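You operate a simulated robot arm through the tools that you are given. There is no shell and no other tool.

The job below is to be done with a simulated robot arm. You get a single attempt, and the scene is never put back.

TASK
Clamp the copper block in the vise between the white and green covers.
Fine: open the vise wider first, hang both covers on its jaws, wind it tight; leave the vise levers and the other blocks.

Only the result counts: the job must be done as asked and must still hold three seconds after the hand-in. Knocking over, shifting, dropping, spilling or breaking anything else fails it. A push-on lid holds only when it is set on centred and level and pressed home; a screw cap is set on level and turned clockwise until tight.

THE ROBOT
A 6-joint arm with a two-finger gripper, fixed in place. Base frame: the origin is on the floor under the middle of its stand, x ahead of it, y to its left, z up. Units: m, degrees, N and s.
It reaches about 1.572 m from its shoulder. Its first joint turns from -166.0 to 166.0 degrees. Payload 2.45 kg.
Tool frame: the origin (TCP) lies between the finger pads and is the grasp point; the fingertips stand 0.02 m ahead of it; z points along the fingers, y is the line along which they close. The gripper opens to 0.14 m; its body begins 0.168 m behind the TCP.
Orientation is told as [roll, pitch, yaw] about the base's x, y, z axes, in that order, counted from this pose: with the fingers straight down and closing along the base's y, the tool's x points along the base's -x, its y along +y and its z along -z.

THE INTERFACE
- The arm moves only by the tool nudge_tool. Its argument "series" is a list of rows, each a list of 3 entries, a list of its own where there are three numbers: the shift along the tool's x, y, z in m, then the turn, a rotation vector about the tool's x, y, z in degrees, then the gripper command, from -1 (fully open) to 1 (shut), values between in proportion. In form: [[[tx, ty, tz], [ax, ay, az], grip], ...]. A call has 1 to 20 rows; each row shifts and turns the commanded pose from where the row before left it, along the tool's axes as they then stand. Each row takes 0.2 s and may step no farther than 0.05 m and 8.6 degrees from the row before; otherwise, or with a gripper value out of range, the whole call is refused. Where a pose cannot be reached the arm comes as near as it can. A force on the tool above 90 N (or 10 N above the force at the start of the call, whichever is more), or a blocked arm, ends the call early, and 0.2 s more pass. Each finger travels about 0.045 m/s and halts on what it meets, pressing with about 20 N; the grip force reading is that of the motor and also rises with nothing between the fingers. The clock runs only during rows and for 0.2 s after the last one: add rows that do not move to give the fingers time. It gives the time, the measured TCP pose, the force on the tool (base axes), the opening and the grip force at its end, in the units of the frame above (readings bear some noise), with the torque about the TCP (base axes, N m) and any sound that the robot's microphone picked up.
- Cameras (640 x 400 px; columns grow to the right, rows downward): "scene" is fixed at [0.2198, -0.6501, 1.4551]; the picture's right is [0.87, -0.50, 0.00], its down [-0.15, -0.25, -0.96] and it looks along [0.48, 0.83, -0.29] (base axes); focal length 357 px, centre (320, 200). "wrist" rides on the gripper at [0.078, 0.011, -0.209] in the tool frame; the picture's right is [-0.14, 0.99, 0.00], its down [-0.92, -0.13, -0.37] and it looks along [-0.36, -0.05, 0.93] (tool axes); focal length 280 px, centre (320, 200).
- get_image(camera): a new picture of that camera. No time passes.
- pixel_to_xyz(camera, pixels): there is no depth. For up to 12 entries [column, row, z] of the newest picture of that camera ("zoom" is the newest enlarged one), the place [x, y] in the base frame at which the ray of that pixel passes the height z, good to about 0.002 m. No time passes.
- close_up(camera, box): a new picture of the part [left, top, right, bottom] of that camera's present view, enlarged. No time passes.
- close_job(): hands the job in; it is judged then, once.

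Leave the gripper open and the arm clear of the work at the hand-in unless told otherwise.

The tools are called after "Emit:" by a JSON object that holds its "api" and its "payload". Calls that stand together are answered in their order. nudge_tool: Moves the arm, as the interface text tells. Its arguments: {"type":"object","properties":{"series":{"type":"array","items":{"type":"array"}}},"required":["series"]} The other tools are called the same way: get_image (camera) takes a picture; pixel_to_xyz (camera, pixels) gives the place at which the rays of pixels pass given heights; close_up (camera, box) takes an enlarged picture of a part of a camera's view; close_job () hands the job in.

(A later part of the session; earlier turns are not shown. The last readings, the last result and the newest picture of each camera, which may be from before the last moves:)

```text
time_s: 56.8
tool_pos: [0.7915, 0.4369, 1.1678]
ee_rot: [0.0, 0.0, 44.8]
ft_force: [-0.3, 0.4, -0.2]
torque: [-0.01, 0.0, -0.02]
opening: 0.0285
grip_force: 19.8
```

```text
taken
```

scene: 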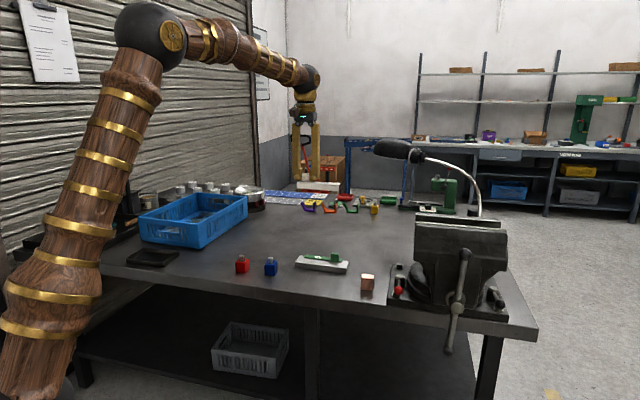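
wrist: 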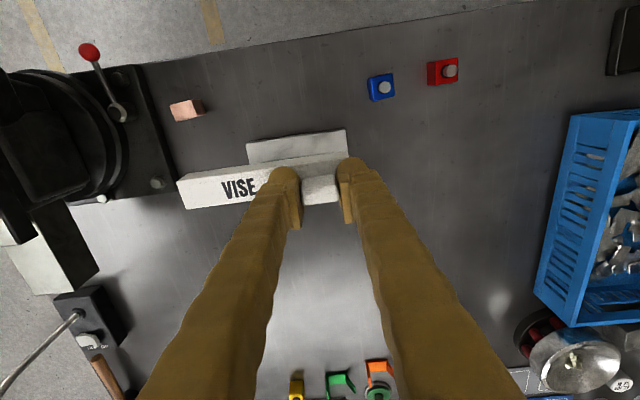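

The cover is held. I zoom in on it from the scene and wrist to check it's level and to measure its position in the hand.

Emit:
{"api": "close_up", "payload": {"camera": "scene", "box": [280, 150, 360, 210]}}

Emit:
{"api": "close_up", "payload": {"camera": "wrist", "box": [170, 130, 370, 240]}}

```text
6.67 times, centred on (320, 180) of scene
```

zoom: 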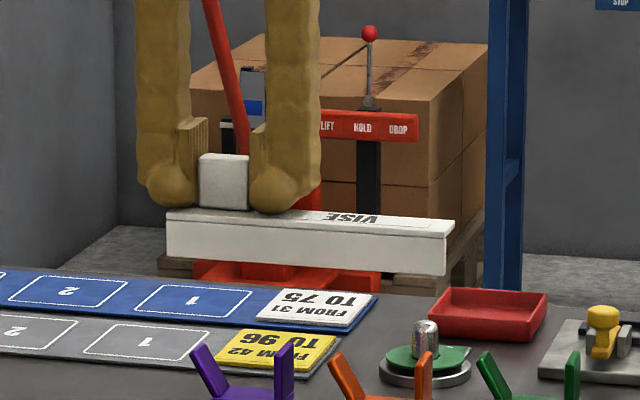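

```text
3.20 times, centred on (270, 185) of wrist
```

zoom: 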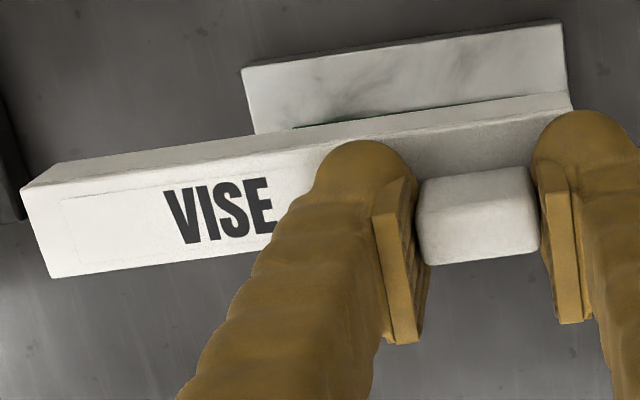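

Emit:
{"api": "pixel_to_xyz", "payload": {"camera": "zoom", "pixels": [[22, 188, 1.147], [50, 277, 1.147], [320, 140, 1.147], [573, 110, 1.147], [52, 162, 1.125], [569, 92, 1.125], [420, 190, 1.172], [530, 170, 1.172], [542, 245, 1.172], [425, 265, 1.172]]}}

```text
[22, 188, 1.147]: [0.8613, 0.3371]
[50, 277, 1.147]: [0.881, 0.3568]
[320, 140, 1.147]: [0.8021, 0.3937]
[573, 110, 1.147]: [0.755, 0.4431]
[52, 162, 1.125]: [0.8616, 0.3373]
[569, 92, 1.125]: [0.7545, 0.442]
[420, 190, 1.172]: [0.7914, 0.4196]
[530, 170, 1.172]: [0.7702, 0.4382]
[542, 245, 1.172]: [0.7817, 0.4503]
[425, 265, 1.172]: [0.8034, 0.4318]
```

The cover hangs level: near face at b = 0.8473, plate far edge 0.8753, TCP b = 0.8686; cover centre is 45 mm to the +a side of the TCP. Now I carry it up and over to hover above the rear jaw (TCP a = 0.6936, b = 0.694, z ≈ 1.25).

Emit:
{"api": "nudge_tool", "payload": {"series": [[[0, 0, -0.04], [0, 0, 0], 1], [[0, 0, -0.042], [0, 0, 0], 1], [[0.0159, -0.0403, 0], [0, 0, 0], 1], [[0.0159, -0.0403, 0], [0, 0, 0], 1], [[0.0159, -0.0403, 0], [0, 0, 0], 1], [[0.0159, -0.0403, 0], [0, 0, 0], 1], [[0.0159, -0.0403, 0], [0, 0, 0], 1], [[0.0159, -0.0403, 0], [0, 0, 0], 1], [[0.0159, -0.0403, 0], [0, 0, 0], 1], [[0.0159, -0.0403, 0], [0, 0, 0], 1], [[0.0159, -0.0403, 0], [0, 0, 0], 1], [[0.0159, -0.0403, 0], [0, 0, 0], 1], [[0.0156, -0.0399, 0], [0, 0, 0], 1], [[0, 0, 0], [0, 0, 0], 1], [[0, 0, 0], [0, 0, 0], 1]]}}

Emit:
{"api": "get_image", "payload": {"camera": "wrist"}}

Emit:
{"api": "get_image", "payload": {"camera": "scene"}}

```text
time_s: 60.0
tool_pos: [0.9802, -0.0001, 1.2506]
ee_rot: [0.0, 0.0, 44.9]
ft_force: [0.2, 0.2, 0.2]
torque: [0.02, 0.03, -0.02]
opening: 0.0286
grip_force: 20.3
```

```text
taken
```

wrist: 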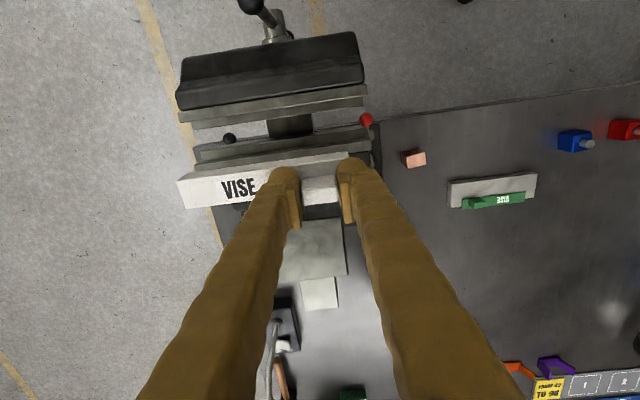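

```text
taken
```

scene: 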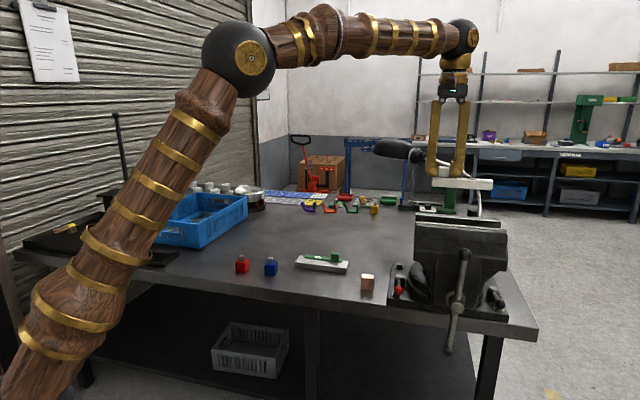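

White cover hovers over the rear jaw. I zoom in to measure the rear jaw's inner edge and its ends from this viewpoint.

Emit:
{"api": "close_up", "payload": {"camera": "wrist", "box": [170, 75, 390, 215]}}

Emit:
{"api": "close_up", "payload": {"camera": "wrist", "box": [175, 80, 275, 180]}}

Emit:
{"api": "close_up", "payload": {"camera": "wrist", "box": [300, 80, 390, 170]}}

```text
2.86 times, centred on (280, 145) of wrist
```

zoom: 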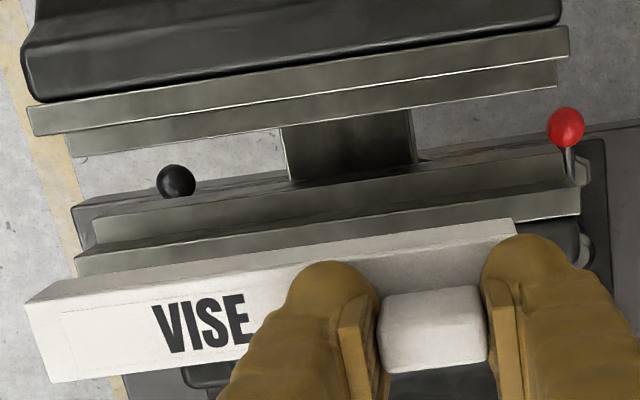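

```text
4.00 times, centred on (225, 130) of wrist
```

zoom: 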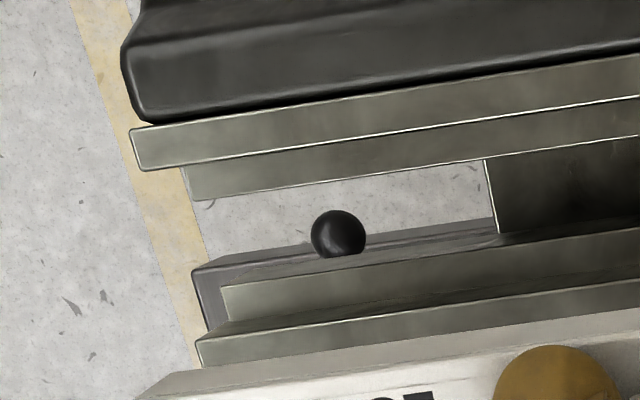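

```text
4.44 times, centred on (345, 125) of wrist
```

zoom: 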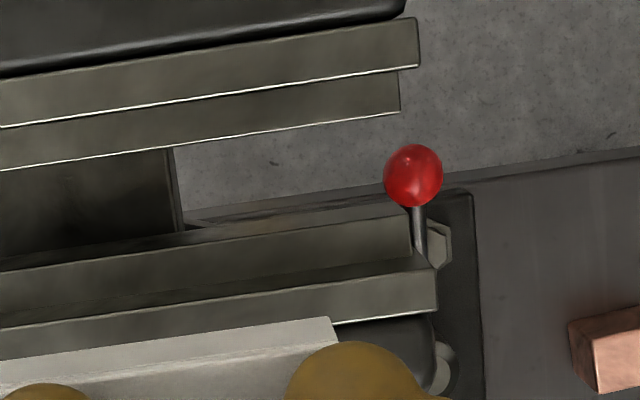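

Emit:
{"api": "pixel_to_xyz", "payload": {"camera": "wrist", "pixels": [[195, 165.5, 1.118], [195.75, 172, 1.118], [370.9, 139.6, 1.118], [371.3, 149.75, 1.118], [367.05, 95.3, 1.118], [366.4, 84.05, 1.118], [177.5, 112.5, 1.118], [179.25, 122.5, 1.118]]}}

Emit:
{"api": "pixel_to_xyz", "payload": {"camera": "wrist", "pixels": [[200.5, 151.75, 1.09], [200.5, 151.75, 1.1], [364.8, 128.4, 1.09], [364.8, 128.4, 1.1], [363, 105.2, 1.09], [363, 105.2, 1.1], [192.5, 130, 1.09], [192.5, 130, 1.1]]}}

```text
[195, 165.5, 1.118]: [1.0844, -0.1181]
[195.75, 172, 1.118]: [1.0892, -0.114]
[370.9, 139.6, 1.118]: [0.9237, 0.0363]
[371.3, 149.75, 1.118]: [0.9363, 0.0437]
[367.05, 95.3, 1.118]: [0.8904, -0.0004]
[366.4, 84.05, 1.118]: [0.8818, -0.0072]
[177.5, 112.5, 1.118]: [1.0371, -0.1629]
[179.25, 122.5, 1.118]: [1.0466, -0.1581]
```

```text
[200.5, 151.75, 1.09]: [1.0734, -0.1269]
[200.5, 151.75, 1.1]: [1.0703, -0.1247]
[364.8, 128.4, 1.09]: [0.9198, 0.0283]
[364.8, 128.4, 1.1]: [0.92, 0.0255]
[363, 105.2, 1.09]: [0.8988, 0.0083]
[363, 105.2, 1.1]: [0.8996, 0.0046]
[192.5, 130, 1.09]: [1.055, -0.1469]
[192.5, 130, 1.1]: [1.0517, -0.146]
```

Rear jaw inner edge measures b ≈ 0.681, front jaw inner edge ≈ 0.629 (gap 52 mm). With the face inner surface ~15 mm in front of the TCP, I aim ~3-4 mm clear of the jaw face (TCP b = 0.6915) and lower to z = 1.165, then check.

Emit:
{"api": "nudge_tool", "payload": {"series": [[[0.0015, -0.0005, 0.03], [0, 0, 0], 1], [[0, 0, 0.03], [0, 0, 0], 1], [[0, 0, 0.025], [0, 0, 0], 1], [[0, 0, 0], [0, 0, 0], 1]]}}

Emit:
{"api": "close_up", "payload": {"camera": "wrist", "box": [130, 60, 390, 230]}}

Emit:
{"api": "close_up", "payload": {"camera": "scene", "box": [400, 165, 520, 250]}}

```text
time_s: 61.0
tool_pos: [0.9794, -0.0006, 1.1646]
ee_rot: [0.0, 0.0, 44.8]
ft_force: [0.0, -0.5, -0.7]
torque: [-0.01, 0.01, 0.0]
opening: 0.0286
grip_force: 20.3
```

```text
2.35 times, centred on (260, 145) of wrist
```

zoom: 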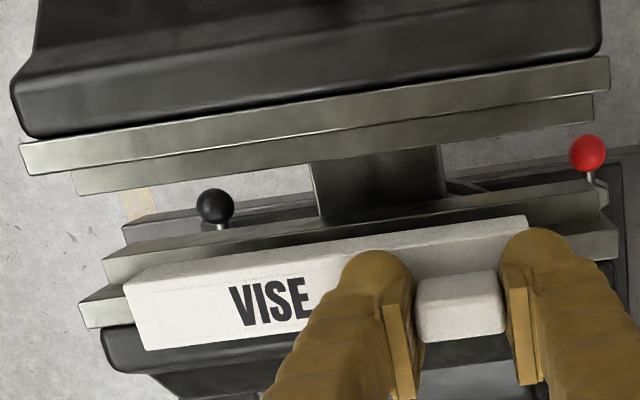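

```text
4.71 times, centred on (460, 208) of scene
```

zoom: 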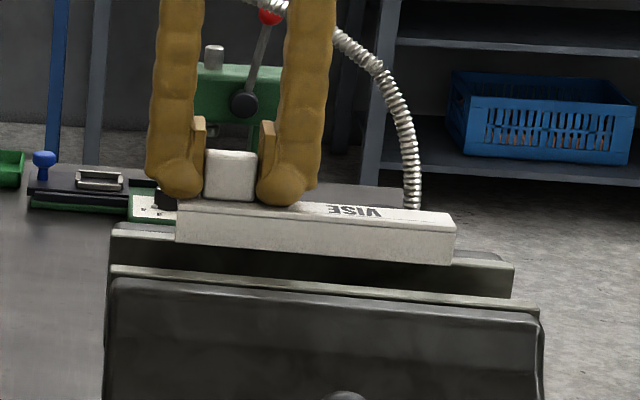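

Face bottom is just above the jaw top and ~8 mm (outer side) in front of the jaw's inner edge, i.e. inside the gap. I lower on, slowly towards the expected contact at z ≈ 1.142.

Emit:
{"api": "nudge_tool", "payload": {"series": [[[0, 0, 0.007], [0, 0, 0], 1], [[0, 0, 0.007], [0, 0, 0], 1], [[0, 0, 0.003], [0, 0, 0], 1], [[0, 0, 0], [0, 0, 0], 1]]}}

Emit:
{"api": "close_up", "payload": {"camera": "scene", "box": [400, 165, 520, 250]}}

Emit:
{"api": "close_up", "payload": {"camera": "wrist", "box": [130, 60, 390, 230]}}

```text
time_s: 62.0
tool_pos: [0.9796, -0.002, 1.1487]
ee_rot: [0.1, 0.0, 44.9]
ft_force: [0.6, 0.1, -0.6]
torque: [0.0, 0.0, -0.01]
opening: 0.0287
grip_force: 20.1
```

```text
4.71 times, centred on (460, 208) of scene
```

zoom: 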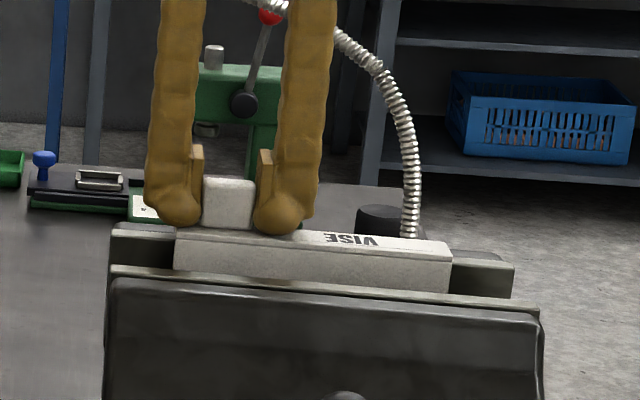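

```text
2.35 times, centred on (260, 145) of wrist
```

zoom: 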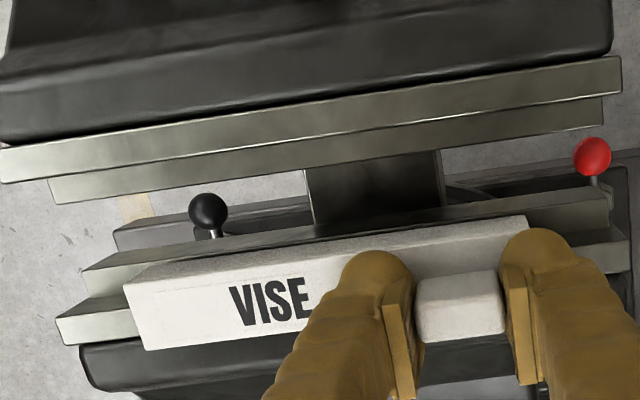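

The face is now down in the gap, no contact yet (z = 1.149). I lower in small steps until the force shows the plate on the jaw top.

Emit:
{"api": "nudge_tool", "payload": {"series": [[[0, 0, 0.002], [0, 0, 0], 1], [[0, 0, 0.002], [0, 0, 0], 1], [[0, 0, 0], [0, 0, 0], 1]]}}

```text
time_s: 62.8
tool_pos: [0.9803, -0.002, 1.1453]
ee_rot: [0.0, 0.0, 44.9]
ft_force: [-0.6, -0.1, 3.2]
torque: [-0.01, 0.02, 0.02]
opening: 0.0286
grip_force: 19.9
```

A first hint of contact (3.2 N up) at z = 1.145. One more millimetre to confirm.

Emit:
{"api": "nudge_tool", "payload": {"series": [[[0, 0, 0.001], [0, 0, 0], 1], [[0, 0, 0], [0, 0, 0], 1]]}}

Emit:
{"api": "close_up", "payload": {"camera": "scene", "box": [410, 185, 510, 250]}}

Emit:
{"api": "close_up", "payload": {"camera": "wrist", "box": [130, 60, 390, 230]}}

```text
time_s: 63.4
tool_pos: [0.9793, -0.0019, 1.1437]
ee_rot: [-0.1, -0.1, 44.9]
ft_force: [1.9, 0.2, 17.7]
torque: [0.05, -0.1, -0.03]
opening: 0.0288
grip_force: 19.8
```

```text
6.15 times, centred on (460, 218) of scene
```

zoom: 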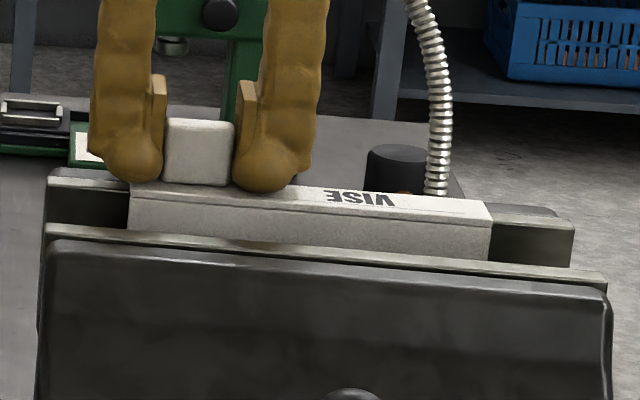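

```text
2.35 times, centred on (260, 145) of wrist
```

zoom: 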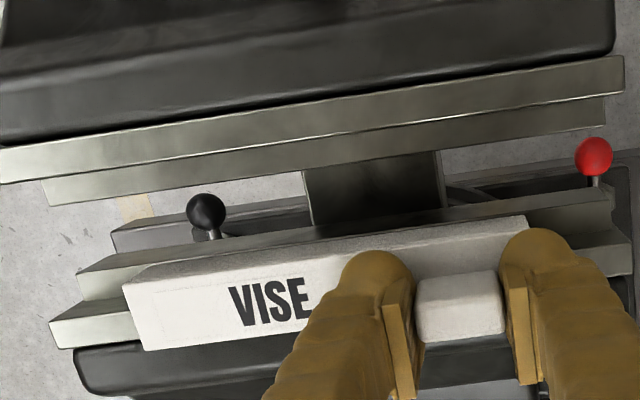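

Plate rests on the jaw top (17.7 N at z = 1.1437). I ease 1 mm up and slide the cover toward the jaw face (+b) in 1 mm steps until a horizontal reaction appears.

Emit:
{"api": "nudge_tool", "payload": {"series": [[[0, 0, -0.001], [0, 0, 0], 1], [[-0.001, 0, 0], [0, 0, 0], 1], [[-0.001, 0, 0], [0, 0, 0], 1], [[0, 0, 0], [0, 0, 0], 1]]}}

```text
time_s: 64.4
tool_pos: [0.9814, 0.0003, 1.1442]
ee_rot: [0.0, 0.0, 44.9]
ft_force: [-0.1, -1.9, 6.7]
torque: [0.02, -0.02, -0.05]
opening: 0.0287
grip_force: 19.1
```

Emit:
{"api": "nudge_tool", "payload": {"series": [[[-0.001, 0, 0], [0, 0, 0], 1], [[0, 0, 0], [0, 0, 0], 1]]}}

Emit:
{"api": "nudge_tool", "payload": {"series": [[[-0.001, 0, 0], [0, 0, 0], 1], [[0, 0, 0], [0, 0, 0], 1]]}}

```text
time_s: 65.0
tool_pos: [0.9816, 0.0006, 1.1449]
ee_rot: [0.0, 0.1, 44.9]
ft_force: [-0.9, -0.7, 2.8]
torque: [-0.02, -0.01, -0.03]
opening: 0.0288
grip_force: 19.9
```

```text
time_s: 65.6
tool_pos: [0.9821, 0.0011, 1.144]
ee_rot: [0.0, 0.0, 44.9]
ft_force: [0.3, 0.1, 0.3]
torque: [0.01, 0.03, 0.03]
opening: 0.0285
grip_force: 20.0
```

Emit:
{"api": "nudge_tool", "payload": {"series": [[[-0.001, 0, 0], [0, 0, 0], 1], [[0, 0, 0], [0, 0, 0], 1]]}}

Emit:
{"api": "nudge_tool", "payload": {"series": [[[-0.001, 0, 0], [0, 0, 0], 1], [[0, 0, 0], [0, 0, 0], 1]]}}

```text
time_s: 66.2
tool_pos: [0.9832, 0.0025, 1.1447]
ee_rot: [0.0, 0.0, 44.9]
ft_force: [-1.2, -0.1, -0.1]
torque: [0.01, -0.01, -0.01]
opening: 0.0285
grip_force: 19.9
```

```text
time_s: 66.8
tool_pos: [0.9838, 0.0023, 1.1444]
ee_rot: [0.0, 0.1, 44.9]
ft_force: [-3.2, -2.3, -0.2]
torque: [-0.03, 0.03, 0.12]
opening: 0.0287
grip_force: 19.5
```

Now a clear horizontal reaction of ~4 N: the face touches the jaw (TCP b = 0.697). I release the tab gently and check.

Emit:
{"api": "nudge_tool", "payload": {"series": [[[0.0003, 0, 0.0005], [0, 0, 0], 1], [[0, 0, 0], [0, 0, 0], 0.5], [[0, 0, 0], [0, 0, 0], 0.2], [[0, 0, 0], [0, 0, 0], 0.1], [[0, 0, 0], [0, 0, 0], 0.1]]}}

Emit:
{"api": "close_up", "payload": {"camera": "wrist", "box": [130, 60, 390, 230]}}

Emit:
{"api": "close_up", "payload": {"camera": "scene", "box": [410, 185, 510, 250]}}

```text
time_s: 68.0
tool_pos: [0.9848, 0.003, 1.1446]
ee_rot: [0.0, 0.0, 44.9]
ft_force: [-0.3, 0.3, 0.6]
torque: [0.01, -0.03, 0.05]
opening: 0.0628
grip_force: 0.1
```

```text
2.35 times, centred on (260, 145) of wrist
```

zoom: 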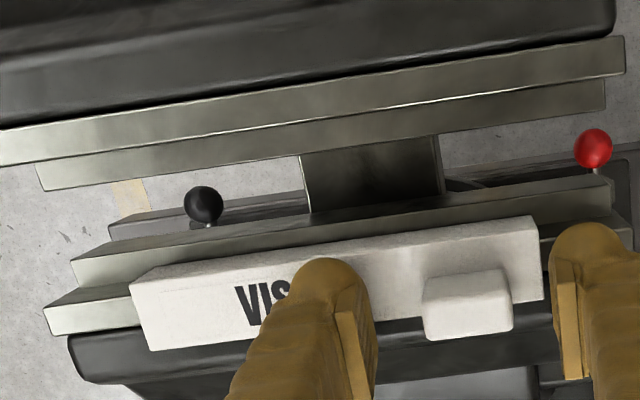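

```text
6.15 times, centred on (460, 218) of scene
```

zoom: 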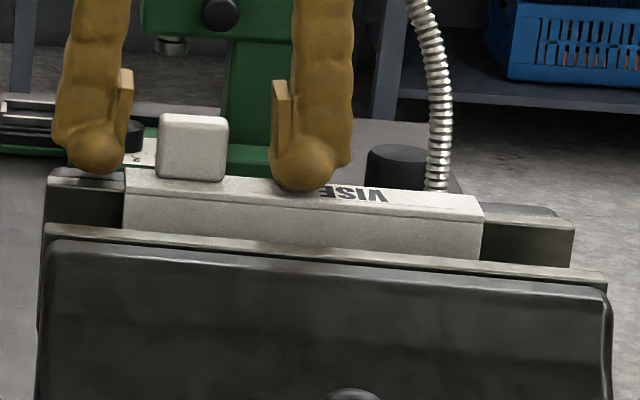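

Released, the white cover sits on the rear jaw, level. I rise straight up and look again.

Emit:
{"api": "nudge_tool", "payload": {"series": [[[0, 0, -0.01], [0, 0, 0], 0.1], [[0, 0, -0.03], [0, 0, 0], 0.1], [[0, 0, -0.04], [0, 0, 0], 0.1], [[0, 0, -0.04], [0, 0, 0], 0.1], [[0, 0, 0], [0, 0, 0], 0.1]]}}

Emit:
{"api": "get_image", "payload": {"camera": "wrist"}}

Emit:
{"api": "close_up", "payload": {"camera": "wrist", "box": [170, 70, 390, 210]}}

Emit:
{"api": "close_up", "payload": {"camera": "scene", "box": [410, 185, 510, 250]}}

```text
time_s: 69.2
tool_pos: [0.9841, 0.002, 1.2628]
ee_rot: [0.0, -0.1, 44.9]
ft_force: [0.2, -0.3, -1.1]
torque: [0.01, -0.01, 0.0]
opening: 0.063
grip_force: 0.0
```

```text
taken
```

wrist: 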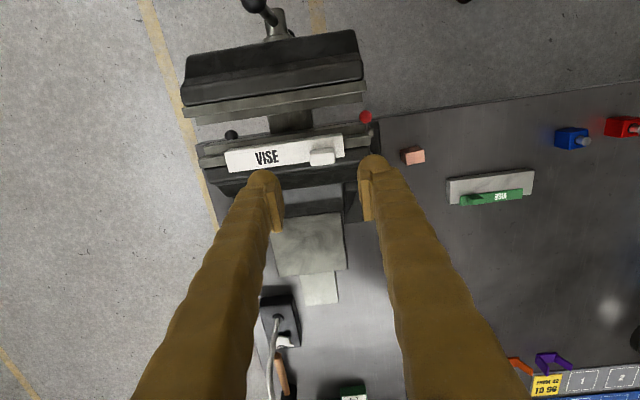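

```text
2.86 times, centred on (280, 140) of wrist
```

zoom: 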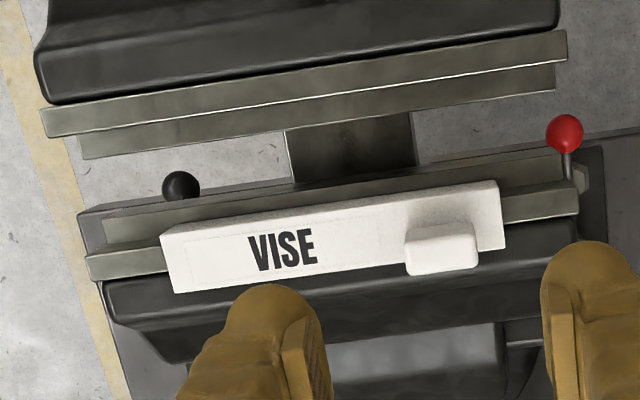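

```text
6.15 times, centred on (460, 218) of scene
```

zoom: 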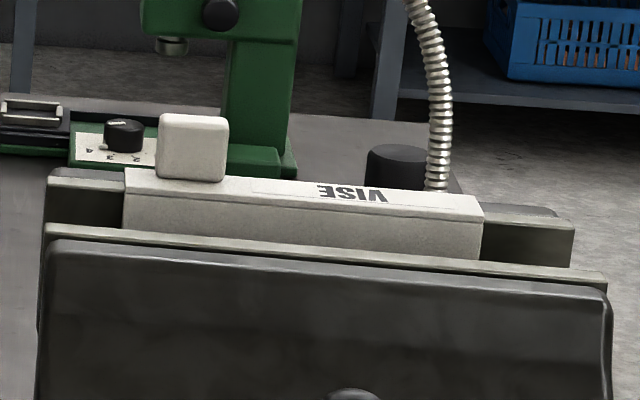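

White cover is well centred on the rear jaw (margins equal). Next the green cover: I move above its tab (a ≈ 0.346, b ≈ 0.919) and down to z = 1.0.

Emit:
{"api": "nudge_tool", "payload": {"series": [[[-0.0246, 0.0387, 0], [0, 0, 0], 0.1], [[-0.0246, 0.0387, 0], [0, 0, 0], 0.1], [[-0.0246, 0.0387, 0], [0, 0, 0], 0.1], [[-0.0246, 0.0387, 0], [0, 0, 0], 0.1], [[-0.0246, 0.0387, 0], [0, 0, 0], 0.1], [[-0.0246, 0.0387, 0], [0, 0, 0], 0.1], [[-0.0246, 0.0387, 0], [0, 0, 0], 0.1], [[-0.0246, 0.0387, 0], [0, 0, 0], 0.1], [[-0.0249, 0.039, 0], [0, 0, 0], 0.1], [[0, 0, 0.0437], [0, 0, 0], 0.1], [[0, 0, 0.0437], [0, 0, 0], 0.1], [[0, 0, 0.0437], [0, 0, 0], 0.1], [[0, 0, 0.0437], [0, 0, 0], 0.1], [[0, 0, 0.0437], [0, 0, 0], 0.1], [[0, 0, 0.0437], [0, 0, 0], 0.1], [[0, 0, 0], [0, 0, 0], 0.1]]}}

Emit:
{"api": "get_image", "payload": {"camera": "wrist"}}

Emit:
{"api": "close_up", "payload": {"camera": "wrist", "box": [260, 110, 420, 220]}}

Emit:
{"api": "close_up", "payload": {"camera": "scene", "box": [285, 220, 360, 285]}}

```text
time_s: 72.6
tool_pos: [0.893, 0.4061, 1.0007]
ee_rot: [0.1, 0.0, 44.8]
ft_force: [0.2, -0.5, 0.1]
torque: [-0.05, 0.0, 0.01]
opening: 0.0631
grip_force: 0.0
```

```text
taken
```

wrist: 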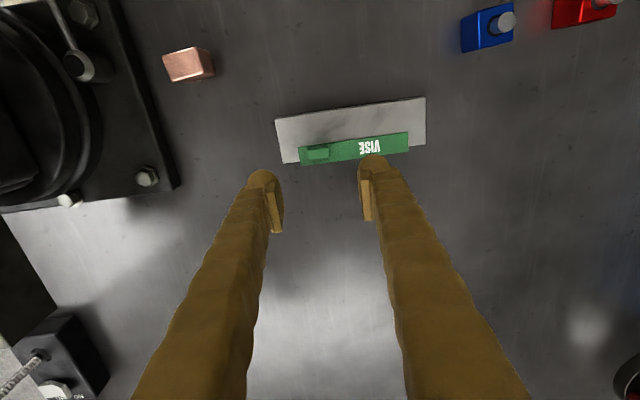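

```text
3.64 times, centred on (340, 165) of wrist
```

zoom: 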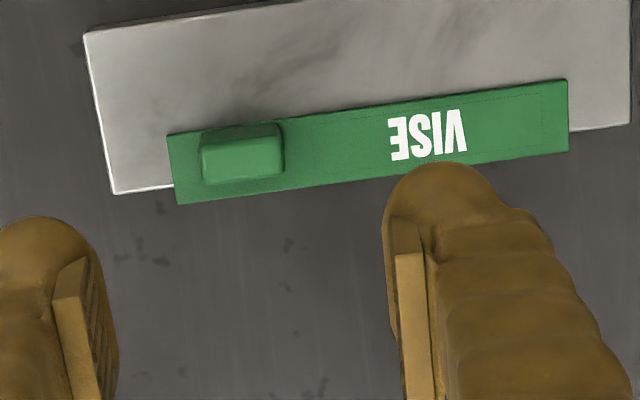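

```text
6.15 times, centred on (322, 252) of scene
```

zoom: 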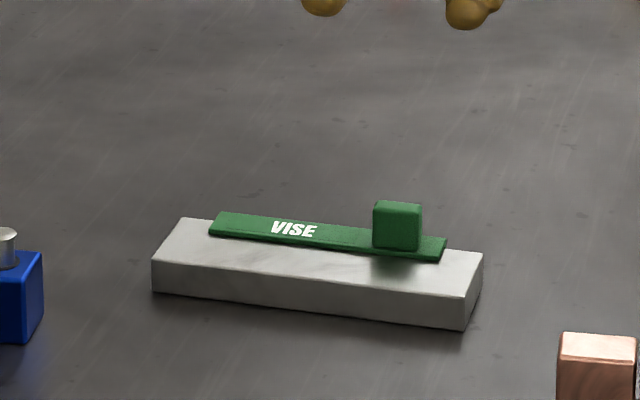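

Green cover is undisturbed on the holder. I measure its tab top and plate corners.

Emit:
{"api": "pixel_to_xyz", "payload": {"camera": "zoom", "pixels": [[203, 150, 0.852], [280, 139, 0.852], [285, 177, 0.852], [207, 185, 0.852], [244, 163, 0.852], [167, 136, 0.826], [566, 80, 0.826], [569, 152, 0.826], [178, 204, 0.826], [114, 194, 0.822], [83, 36, 0.822]]}}

```text
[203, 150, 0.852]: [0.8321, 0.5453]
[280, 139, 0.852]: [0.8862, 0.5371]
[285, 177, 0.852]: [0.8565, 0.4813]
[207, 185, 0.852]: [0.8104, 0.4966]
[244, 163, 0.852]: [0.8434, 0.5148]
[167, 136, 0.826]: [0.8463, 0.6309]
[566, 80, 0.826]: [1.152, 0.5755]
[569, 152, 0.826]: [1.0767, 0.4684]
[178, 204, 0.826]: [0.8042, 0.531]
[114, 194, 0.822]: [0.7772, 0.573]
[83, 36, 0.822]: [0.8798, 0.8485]
```

That used the scene zoom by mistake; I repeat with the wrist pixels converted.

Emit:
{"api": "pixel_to_xyz", "payload": {"camera": "wrist", "pixels": [[307.8, 151.25, 0.852], [329, 148.2, 0.852], [330.4, 158.7, 0.852], [308.9, 160.9, 0.852], [319.1, 154.8, 0.852], [297.9, 147.4, 0.826], [407.7, 132, 0.826], [408.5, 151.8, 0.826], [300.9, 166.1, 0.826], [283.3, 163.35, 0.822], [274.8, 119.9, 0.822]]}}

```text
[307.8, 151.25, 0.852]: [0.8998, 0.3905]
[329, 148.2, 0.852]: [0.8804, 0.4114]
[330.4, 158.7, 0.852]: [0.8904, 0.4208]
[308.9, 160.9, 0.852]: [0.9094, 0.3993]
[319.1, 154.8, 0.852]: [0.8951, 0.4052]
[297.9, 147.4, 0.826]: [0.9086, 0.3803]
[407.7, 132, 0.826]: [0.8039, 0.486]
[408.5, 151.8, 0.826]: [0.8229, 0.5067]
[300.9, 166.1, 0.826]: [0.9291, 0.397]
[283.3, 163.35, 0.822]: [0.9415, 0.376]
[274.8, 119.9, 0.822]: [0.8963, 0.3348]
```

Green tab centre at a = 0.3462, b = 0.9195, aligned with the tool yaw. I correct 2 mm and descend around the tab to z ≈ 0.853.

Emit:
{"api": "nudge_tool", "payload": {"series": [[[-0.001, -0.0019, 0.04], [0, 0, 0], 0.1], [[0, 0, 0.04], [0, 0, 0], 0.1], [[0, 0, 0.04], [0, 0, 0], 0.1], [[0, 0, 0.02], [0, 0, 0], 0.1], [[0, 0, 0.0075], [0, 0, 0], 0.1], [[0, 0, 0], [0, 0, 0], 0.1]]}}

Emit:
{"api": "close_up", "payload": {"camera": "wrist", "box": [240, 90, 420, 230]}}

Emit:
{"api": "close_up", "payload": {"camera": "scene", "box": [285, 220, 365, 285]}}

```text
time_s: 74.0
tool_pos: [0.896, 0.4055, 0.8532]
ee_rot: [0.0, 0.0, 44.9]
ft_force: [0.3, 0.4, 0.4]
torque: [0.02, 0.0, -0.02]
opening: 0.0633
grip_force: 0.1
```

```text
2.86 times, centred on (330, 160) of wrist
```

zoom: 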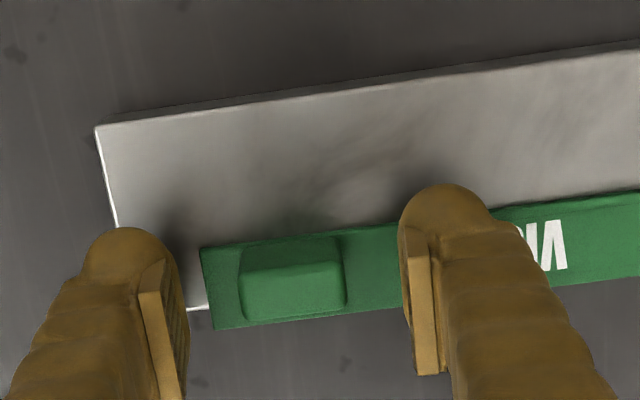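

```text
6.15 times, centred on (325, 252) of scene
```

zoom: 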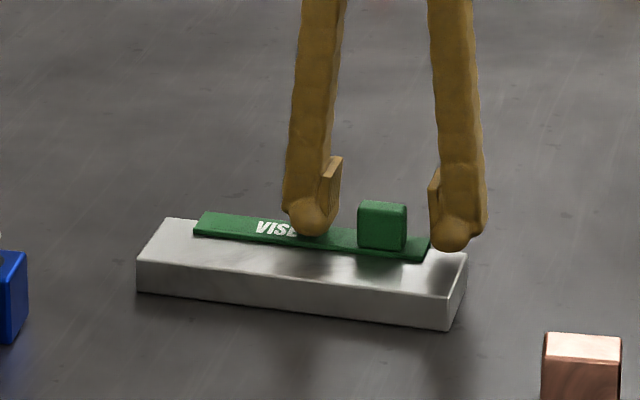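

Tab is between the pads, no contact. I lower ~4.5 mm more in small steps watching the force.

Emit:
{"api": "nudge_tool", "payload": {"series": [[[0, 0, 0.0015], [0, 0, 0], 0.1], [[0, 0, 0.0015], [0, 0, 0], 0.1], [[0, 0, 0.001], [0, 0, 0], 0.1], [[0, 0, 0], [0, 0, 0], 0.1]]}}

```text
time_s: 75.0
tool_pos: [0.8963, 0.4052, 0.8482]
ee_rot: [0.1, 0.0, 44.9]
ft_force: [0.1, -0.5, 1.2]
torque: [-0.01, 0.0, 0.02]
opening: 0.0632
grip_force: 0.0
```

Tips are about 2 mm above the plate. Close on the tab.

Emit:
{"api": "nudge_tool", "payload": {"series": [[[0, 0, 0], [0, 0, 0], 0.45], [[0, 0, 0], [0, 0, 0], 0.6], [[0, 0, 0], [0, 0, 0], 1], [[0, 0, 0], [0, 0, 0], 1], [[0, 0, 0], [0, 0, 0], 1]]}}

Emit:
{"api": "close_up", "payload": {"camera": "wrist", "box": [240, 90, 420, 230]}}

```text
time_s: 76.2
tool_pos: [0.8966, 0.4046, 0.8495]
ee_rot: [-0.1, 0.0, 44.8]
ft_force: [-0.5, 0.4, -0.3]
torque: [0.04, -0.01, 0.01]
opening: 0.0285
grip_force: 20.4
```

```text
2.86 times, centred on (330, 160) of wrist
```

zoom: 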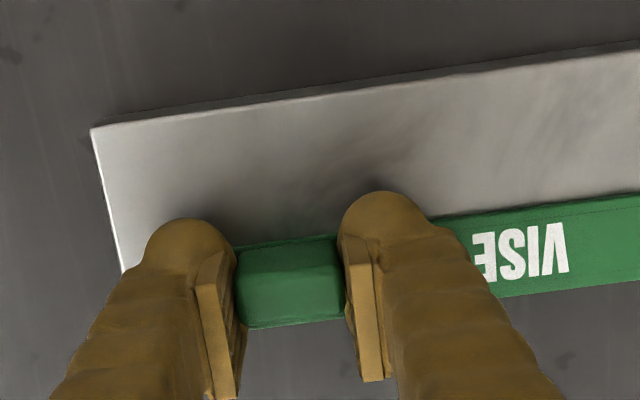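

Gripped at 28.5 mm. Lift slowly and check.

Emit:
{"api": "nudge_tool", "payload": {"series": [[[0, 0, -0.003], [0, 0, 0], 1], [[0, 0, -0.005], [0, 0, 0], 1], [[0, 0, -0.008], [0, 0, 0], 1], [[0, 0, -0.01], [0, 0, 0], 1], [[0, 0, -0.01], [0, 0, 0], 1], [[0, 0, 0], [0, 0, 0], 1]]}}

Emit:
{"api": "close_up", "payload": {"camera": "scene", "box": [285, 210, 365, 285]}}

Emit:
{"api": "close_up", "payload": {"camera": "wrist", "box": [240, 90, 440, 230]}}

```text
time_s: 77.6
tool_pos: [0.8965, 0.4056, 0.8853]
ee_rot: [-0.1, 0.0, 44.9]
ft_force: [-0.1, 0.2, -0.9]
torque: [0.0, 0.02, 0.0]
opening: 0.0288
grip_force: 20.0
```

```text
5.33 times, centred on (325, 248) of scene
```

zoom: 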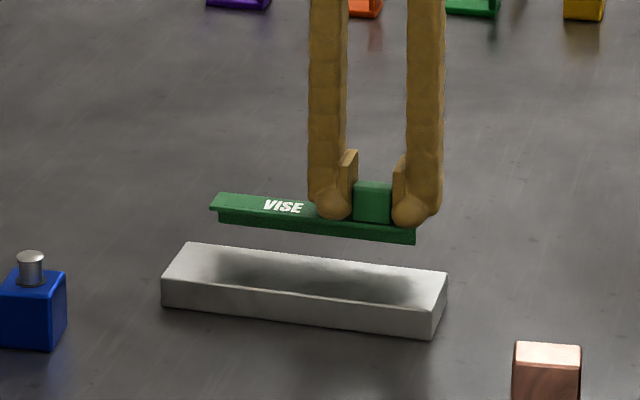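

```text
2.86 times, centred on (340, 160) of wrist
```

zoom: 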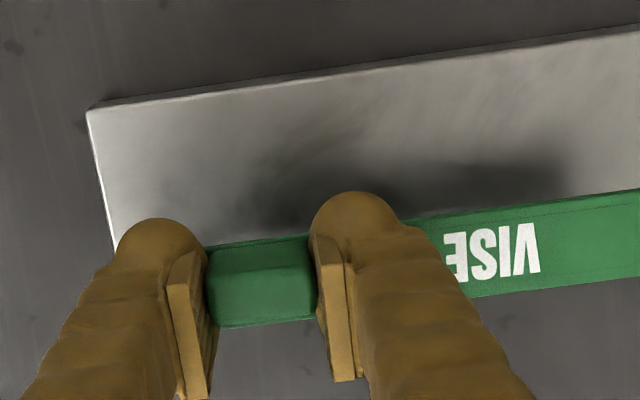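

Green is lifted cleanly and level; the holder stays put. I carry it up to z = 1.26 and over to the front jaw (TCP a = 0.786, b = 0.6215).

Emit:
{"api": "nudge_tool", "payload": {"series": [[[0, 0, -0.03], [0, 0, 0], 1], [[0, 0, -0.049], [0, 0, 0], 1], [[0, 0, -0.049], [0, 0, 0], 1], [[0, 0, -0.049], [0, 0, 0], 1], [[0, 0, -0.049], [0, 0, 0], 1], [[0, 0, -0.049], [0, 0, 0], 1], [[0, 0, -0.049], [0, 0, 0], 1], [[0, 0, -0.05], [0, 0, 0], 1], [[0, 0, 0], [0, 0, 0], 1]]}}

Emit:
{"api": "nudge_tool", "payload": {"series": [[[0.0249, -0.0366, 0], [0, 0, 0], 1], [[0.0249, -0.0366, 0], [0, 0, 0], 1], [[0.0249, -0.0366, 0], [0, 0, 0], 1], [[0.0249, -0.0366, 0], [0, 0, 0], 1], [[0.0249, -0.0366, 0], [0, 0, 0], 1], [[0.0249, -0.0366, 0], [0, 0, 0], 1], [[0.0249, -0.0366, 0], [0, 0, 0], 1], [[0.0249, -0.0366, 0], [0, 0, 0], 1], [[0.0249, -0.0366, 0], [0, 0, 0], 1], [[0.0249, -0.0366, 0], [0, 0, 0], 1], [[0.0249, -0.0366, 0], [0, 0, 0], 1], [[0.025, -0.036, 0], [0, 0, 0], 1], [[0, 0, 0], [0, 0, 0], 1], [[0, 0, 0], [0, 0, 0], 1]]}}

Emit:
{"api": "get_image", "payload": {"camera": "wrist"}}

Emit:
{"api": "close_up", "payload": {"camera": "scene", "box": [400, 160, 530, 250]}}

```text
time_s: 79.6
tool_pos: [0.8976, 0.4062, 1.2602]
ee_rot: [0.1, 0.1, 44.9]
ft_force: [-0.8, -0.3, -1.0]
torque: [-0.01, -0.01, -0.01]
opening: 0.0288
grip_force: 20.0
```

```text
time_s: 82.6
tool_pos: [0.9934, -0.1151, 1.2605]
ee_rot: [-0.1, 0.0, 44.9]
ft_force: [0.0, -0.4, -0.8]
torque: [-0.05, -0.01, -0.02]
opening: 0.0287
grip_force: 19.7
```

```text
taken
```

wrist: 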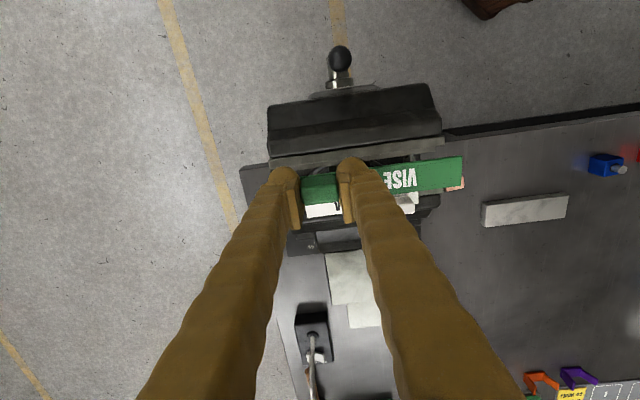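

```text
4.44 times, centred on (465, 205) of scene
```

zoom: 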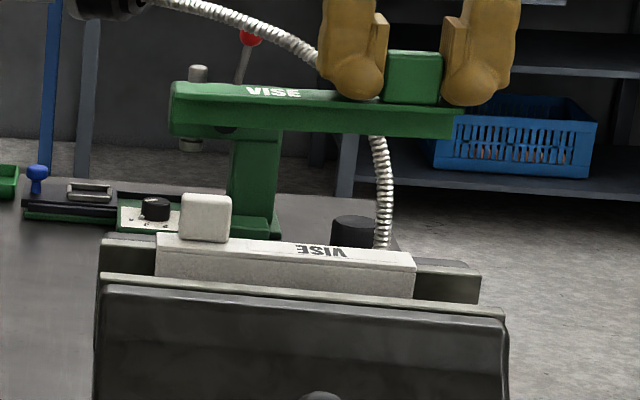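

Emit:
{"api": "pixel_to_xyz", "payload": {"camera": "wrist", "pixels": [[461, 157, 1.238], [464, 187, 1.238], [302, 181, 1.262], [337, 176, 1.262], [339, 200, 1.262], [306, 205, 1.262], [268, 157, 1.118], [443, 137, 1.118], [270, 166, 1.118], [445, 145, 1.118]]}}

Emit:
{"api": "close_up", "payload": {"camera": "wrist", "box": [230, 80, 480, 230]}}

```text
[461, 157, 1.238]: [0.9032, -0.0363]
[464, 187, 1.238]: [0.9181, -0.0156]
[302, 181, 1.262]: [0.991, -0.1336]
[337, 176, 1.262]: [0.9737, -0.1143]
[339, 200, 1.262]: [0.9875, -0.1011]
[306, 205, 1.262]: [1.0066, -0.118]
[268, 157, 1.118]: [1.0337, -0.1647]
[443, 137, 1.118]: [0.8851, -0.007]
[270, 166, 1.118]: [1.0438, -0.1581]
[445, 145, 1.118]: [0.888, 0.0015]
```

```text
2.56 times, centred on (355, 155) of wrist
```

zoom: 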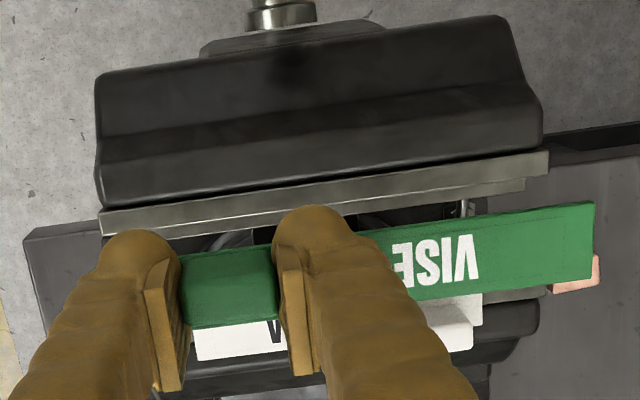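

Cover centre is 1.3 mm short of the jaw centre; its face (inner) sits ~3-4 mm inside the gap from the front jaw edge (b ≈ 0.628). I correct +1.3 mm along the jaws and lower to z ≈ 1.167.

Emit:
{"api": "nudge_tool", "payload": {"series": [[[0, -0.0013, 0.03], [0, 0, 0], 1], [[0, 0, 0.03], [0, 0, 0], 1], [[0, 0, 0.025], [0, 0, 0], 1], [[0, 0, 0.008], [0, 0, 0], 1], [[0, 0, 0], [0, 0, 0], 1]]}}

Emit:
{"api": "close_up", "payload": {"camera": "wrist", "box": [200, 60, 500, 240]}}

Emit:
{"api": "close_up", "payload": {"camera": "scene", "box": [400, 170, 520, 250]}}

```text
time_s: 83.8
tool_pos: [0.995, -0.1166, 1.1664]
ee_rot: [0.0, 0.1, 44.9]
ft_force: [0.0, -0.2, -0.5]
torque: [-0.02, -0.01, 0.01]
opening: 0.0289
grip_force: 19.4
```

```text
2.13 times, centred on (350, 150) of wrist
```

zoom: 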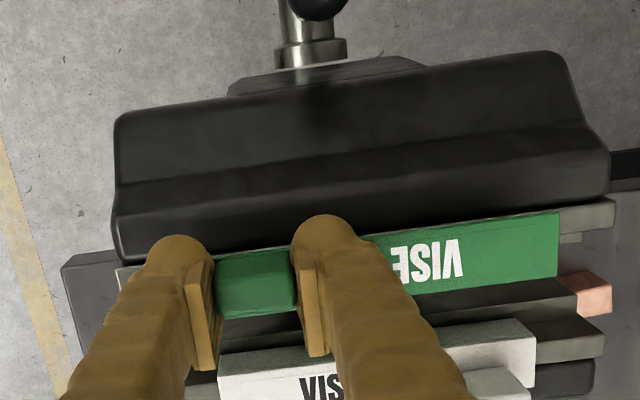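

```text
5.00 times, centred on (460, 210) of scene
```

zoom: 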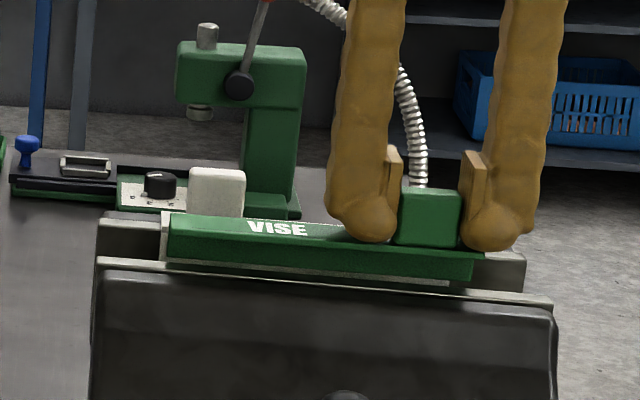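

Looks aligned: face on the gap side, plate over the front jaw. I lower further toward contact (expected z ≈ 1.1465).

Emit:
{"api": "nudge_tool", "payload": {"series": [[[0, 0, 0.006], [0, 0, 0], 1], [[0, 0, 0.006], [0, 0, 0], 1], [[0, 0, 0.003], [0, 0, 0], 1], [[0, 0, 0], [0, 0, 0], 1]]}}

Emit:
{"api": "close_up", "payload": {"camera": "scene", "box": [400, 170, 520, 250]}}

```text
time_s: 84.8
tool_pos: [0.9958, -0.1176, 1.1517]
ee_rot: [-0.1, 0.0, 44.8]
ft_force: [0.3, 0.1, 0.0]
torque: [0.01, 0.03, -0.04]
opening: 0.0288
grip_force: 19.7
```

```text
5.00 times, centred on (460, 210) of scene
```

zoom: 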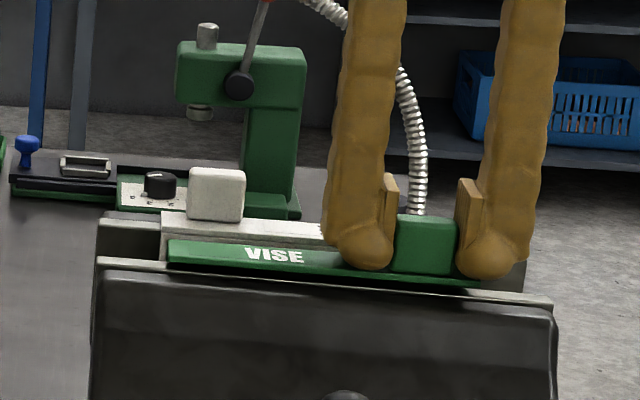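

Emit:
{"api": "nudge_tool", "payload": {"series": [[[0, 0, 0.002], [0, 0, 0], 1], [[0, 0, 0.0015], [0, 0, 0], 1], [[0, 0, 0], [0, 0, 0], 1]]}}

Emit:
{"api": "nudge_tool", "payload": {"series": [[[0, 0, 0.001], [0, 0, 0], 1], [[0, 0, 0], [0, 0, 0], 1]]}}

```text
time_s: 85.6
tool_pos: [0.9964, -0.1163, 1.1467]
ee_rot: [0.0, 0.0, 44.9]
ft_force: [0.4, -0.3, -0.9]
torque: [0.04, -0.02, 0.02]
opening: 0.0289
grip_force: 19.5
```

```text
time_s: 86.2
tool_pos: [0.9961, -0.118, 1.1476]
ee_rot: [0.0, -0.1, 44.9]
ft_force: [-0.2, -0.8, -0.9]
torque: [-0.02, -0.01, 0.02]
opening: 0.0283
grip_force: 20.2
```

No contact yet; continue in 1 mm steps.

Emit:
{"api": "nudge_tool", "payload": {"series": [[[0, 0, 0.001], [0, 0, 0], 1], [[0, 0, 0], [0, 0, 0], 1]]}}

Emit:
{"api": "nudge_tool", "payload": {"series": [[[0, 0, 0.001], [0, 0, 0], 1], [[0, 0, 0], [0, 0, 0], 1]]}}

```text
time_s: 86.8
tool_pos: [0.9956, -0.1177, 1.1463]
ee_rot: [0.0, 0.0, 44.9]
ft_force: [-0.2, 0.3, -0.4]
torque: [-0.02, -0.02, 0.04]
opening: 0.0287
grip_force: 19.5
```

```text
time_s: 87.4
tool_pos: [0.9955, -0.1169, 1.1453]
ee_rot: [-0.1, 0.0, 44.9]
ft_force: [-0.6, -1.2, 1.7]
torque: [-0.01, 0.0, -0.01]
opening: 0.0288
grip_force: 19.9
```

A small rise (1.7 N) at z ≈ 1.145. One more half step to confirm the seat.

Emit:
{"api": "nudge_tool", "payload": {"series": [[[0, 0, 0.0007], [0, 0, 0], 1], [[0, 0, 0], [0, 0, 0], 1]]}}

Emit:
{"api": "close_up", "payload": {"camera": "scene", "box": [400, 180, 520, 250]}}

Emit:
{"api": "close_up", "payload": {"camera": "wrist", "box": [200, 60, 500, 240]}}

```text
time_s: 88.0
tool_pos: [0.9952, -0.1174, 1.1461]
ee_rot: [0.0, 0.1, 44.9]
ft_force: [1.8, -1.7, 7.4]
torque: [0.0, -0.02, 0.01]
opening: 0.0288
grip_force: 20.1
```

```text
5.33 times, centred on (460, 215) of scene
```

zoom: 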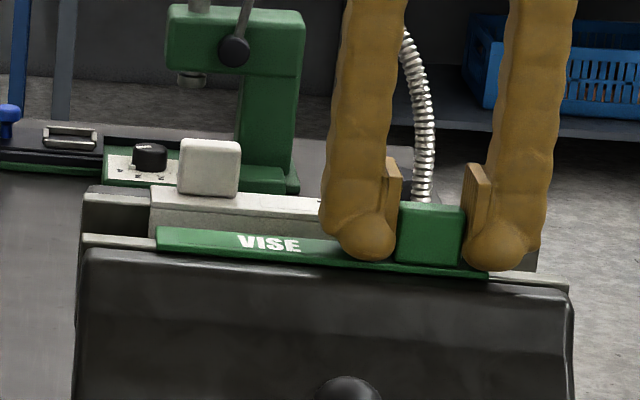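

```text
2.13 times, centred on (350, 150) of wrist
```

zoom: 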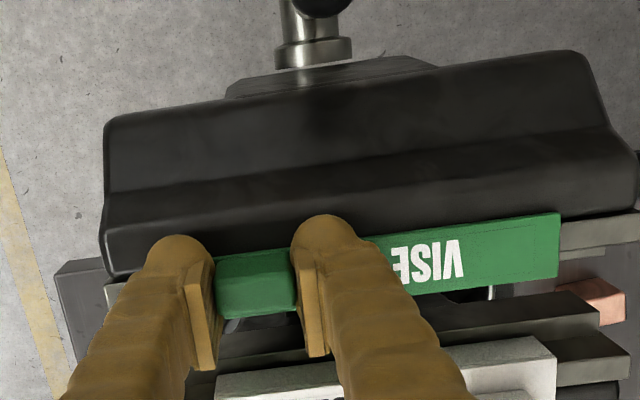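

Seated (7 N). Ease up 0.7 mm and slide toward the front jaw face (-b) in 1 mm steps until a horizontal reaction shows.

Emit:
{"api": "nudge_tool", "payload": {"series": [[[0, 0, -0.0006], [0, 0, 0], 1], [[0.001, 0, 0], [0, 0, 0], 1], [[0.001, 0, 0], [0, 0, 0], 1], [[0, 0, 0], [0, 0, 0], 1]]}}

Emit:
{"api": "nudge_tool", "payload": {"series": [[[0.001, 0, 0], [0, 0, 0], 1], [[0, 0, 0], [0, 0, 0], 1]]}}

Emit:
{"api": "nudge_tool", "payload": {"series": [[[0.0008, 0, 0], [0, 0, 0], 1], [[0, 0, 0], [0, 0, 0], 1]]}}

```text
time_s: 89.0
tool_pos: [0.9948, -0.1193, 1.1451]
ee_rot: [0.0, 0.1, 44.9]
ft_force: [-0.4, 1.8, 5.9]
torque: [0.06, -0.03, -0.01]
opening: 0.0285
grip_force: 19.9
```

```text
time_s: 89.6
tool_pos: [0.9932, -0.119, 1.146]
ee_rot: [0.0, 0.0, 44.8]
ft_force: [1.3, 0.6, 5.4]
torque: [-0.02, -0.02, 0.0]
opening: 0.0285
grip_force: 20.2
```

```text
time_s: 90.2
tool_pos: [0.9929, -0.1183, 1.1453]
ee_rot: [0.0, 0.0, 44.9]
ft_force: [1.1, 1.4, 5.9]
torque: [0.02, -0.06, 0.0]
opening: 0.0288
grip_force: 19.8
```

Emit:
{"api": "nudge_tool", "payload": {"series": [[[0.0008, 0, -0.0003], [0, 0, 0], 1], [[0, 0, 0], [0, 0, 0], 1]]}}

Emit:
{"api": "nudge_tool", "payload": {"series": [[[0.0008, 0, 0], [0, 0, 0], 1], [[0, 0, 0], [0, 0, 0], 1]]}}

```text
time_s: 90.8
tool_pos: [0.9921, -0.1206, 1.1446]
ee_rot: [0.0, 0.0, 45.0]
ft_force: [8.5, 8.4, 0.6]
torque: [0.21, -0.24, 0.02]
opening: 0.0288
grip_force: 19.9
```

```text
time_s: 91.4
tool_pos: [0.9924, -0.1206, 1.1443]
ee_rot: [0.0, -0.1, 44.8]
ft_force: [10.8, 12.4, 1.1]
torque: [0.3, -0.3, 0.0]
opening: 0.0288
grip_force: 20.0
```

Clear reaction (12-16 N): the green face touches the front jaw. I back off ~1 mm to take the load off and release.

Emit:
{"api": "nudge_tool", "payload": {"series": [[[-0.0012, 0, 0], [0, 0, 0], 1], [[0, 0, 0.0002], [0, 0, 0], 1]]}}

Emit:
{"api": "nudge_tool", "payload": {"series": [[[0, 0, 0], [0, 0, 0], 0.5], [[0, 0, 0], [0, 0, 0], 0.2], [[0, 0, 0], [0, 0, 0], 0.1], [[0, 0, 0], [0, 0, 0], 0.1]]}}

Emit:
{"api": "close_up", "payload": {"camera": "scene", "box": [400, 180, 520, 250]}}

Emit:
{"api": "close_up", "payload": {"camera": "wrist", "box": [200, 60, 500, 240]}}

```text
time_s: 92.0
tool_pos: [0.9926, -0.1211, 1.1447]
ee_rot: [-0.1, -0.2, 44.9]
ft_force: [2.5, 4.4, -0.1]
torque: [0.07, -0.07, 0.01]
opening: 0.0286
grip_force: 19.8
```

```text
time_s: 93.0
tool_pos: [0.9919, -0.1197, 1.1446]
ee_rot: [-0.1, 0.0, 44.9]
ft_force: [0.2, 0.5, -0.1]
torque: [-0.04, 0.02, 0.03]
opening: 0.0631
grip_force: 0.0
```

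```text
5.33 times, centred on (460, 215) of scene
```

zoom: 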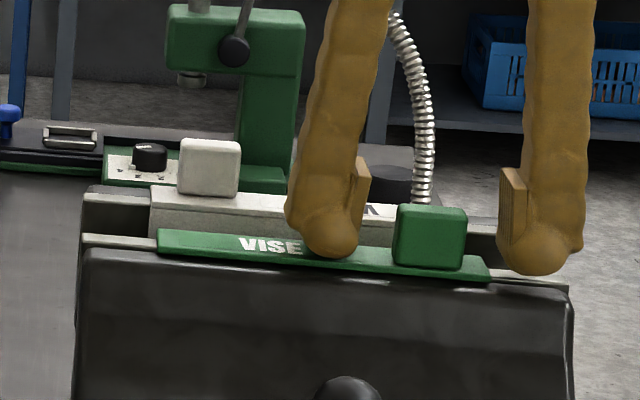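

```text
2.13 times, centred on (350, 150) of wrist
```

zoom: 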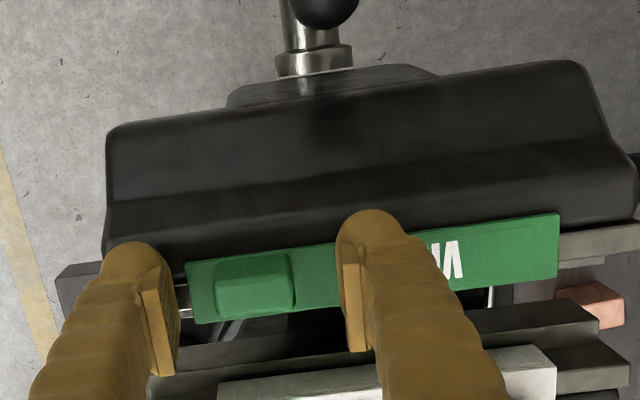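

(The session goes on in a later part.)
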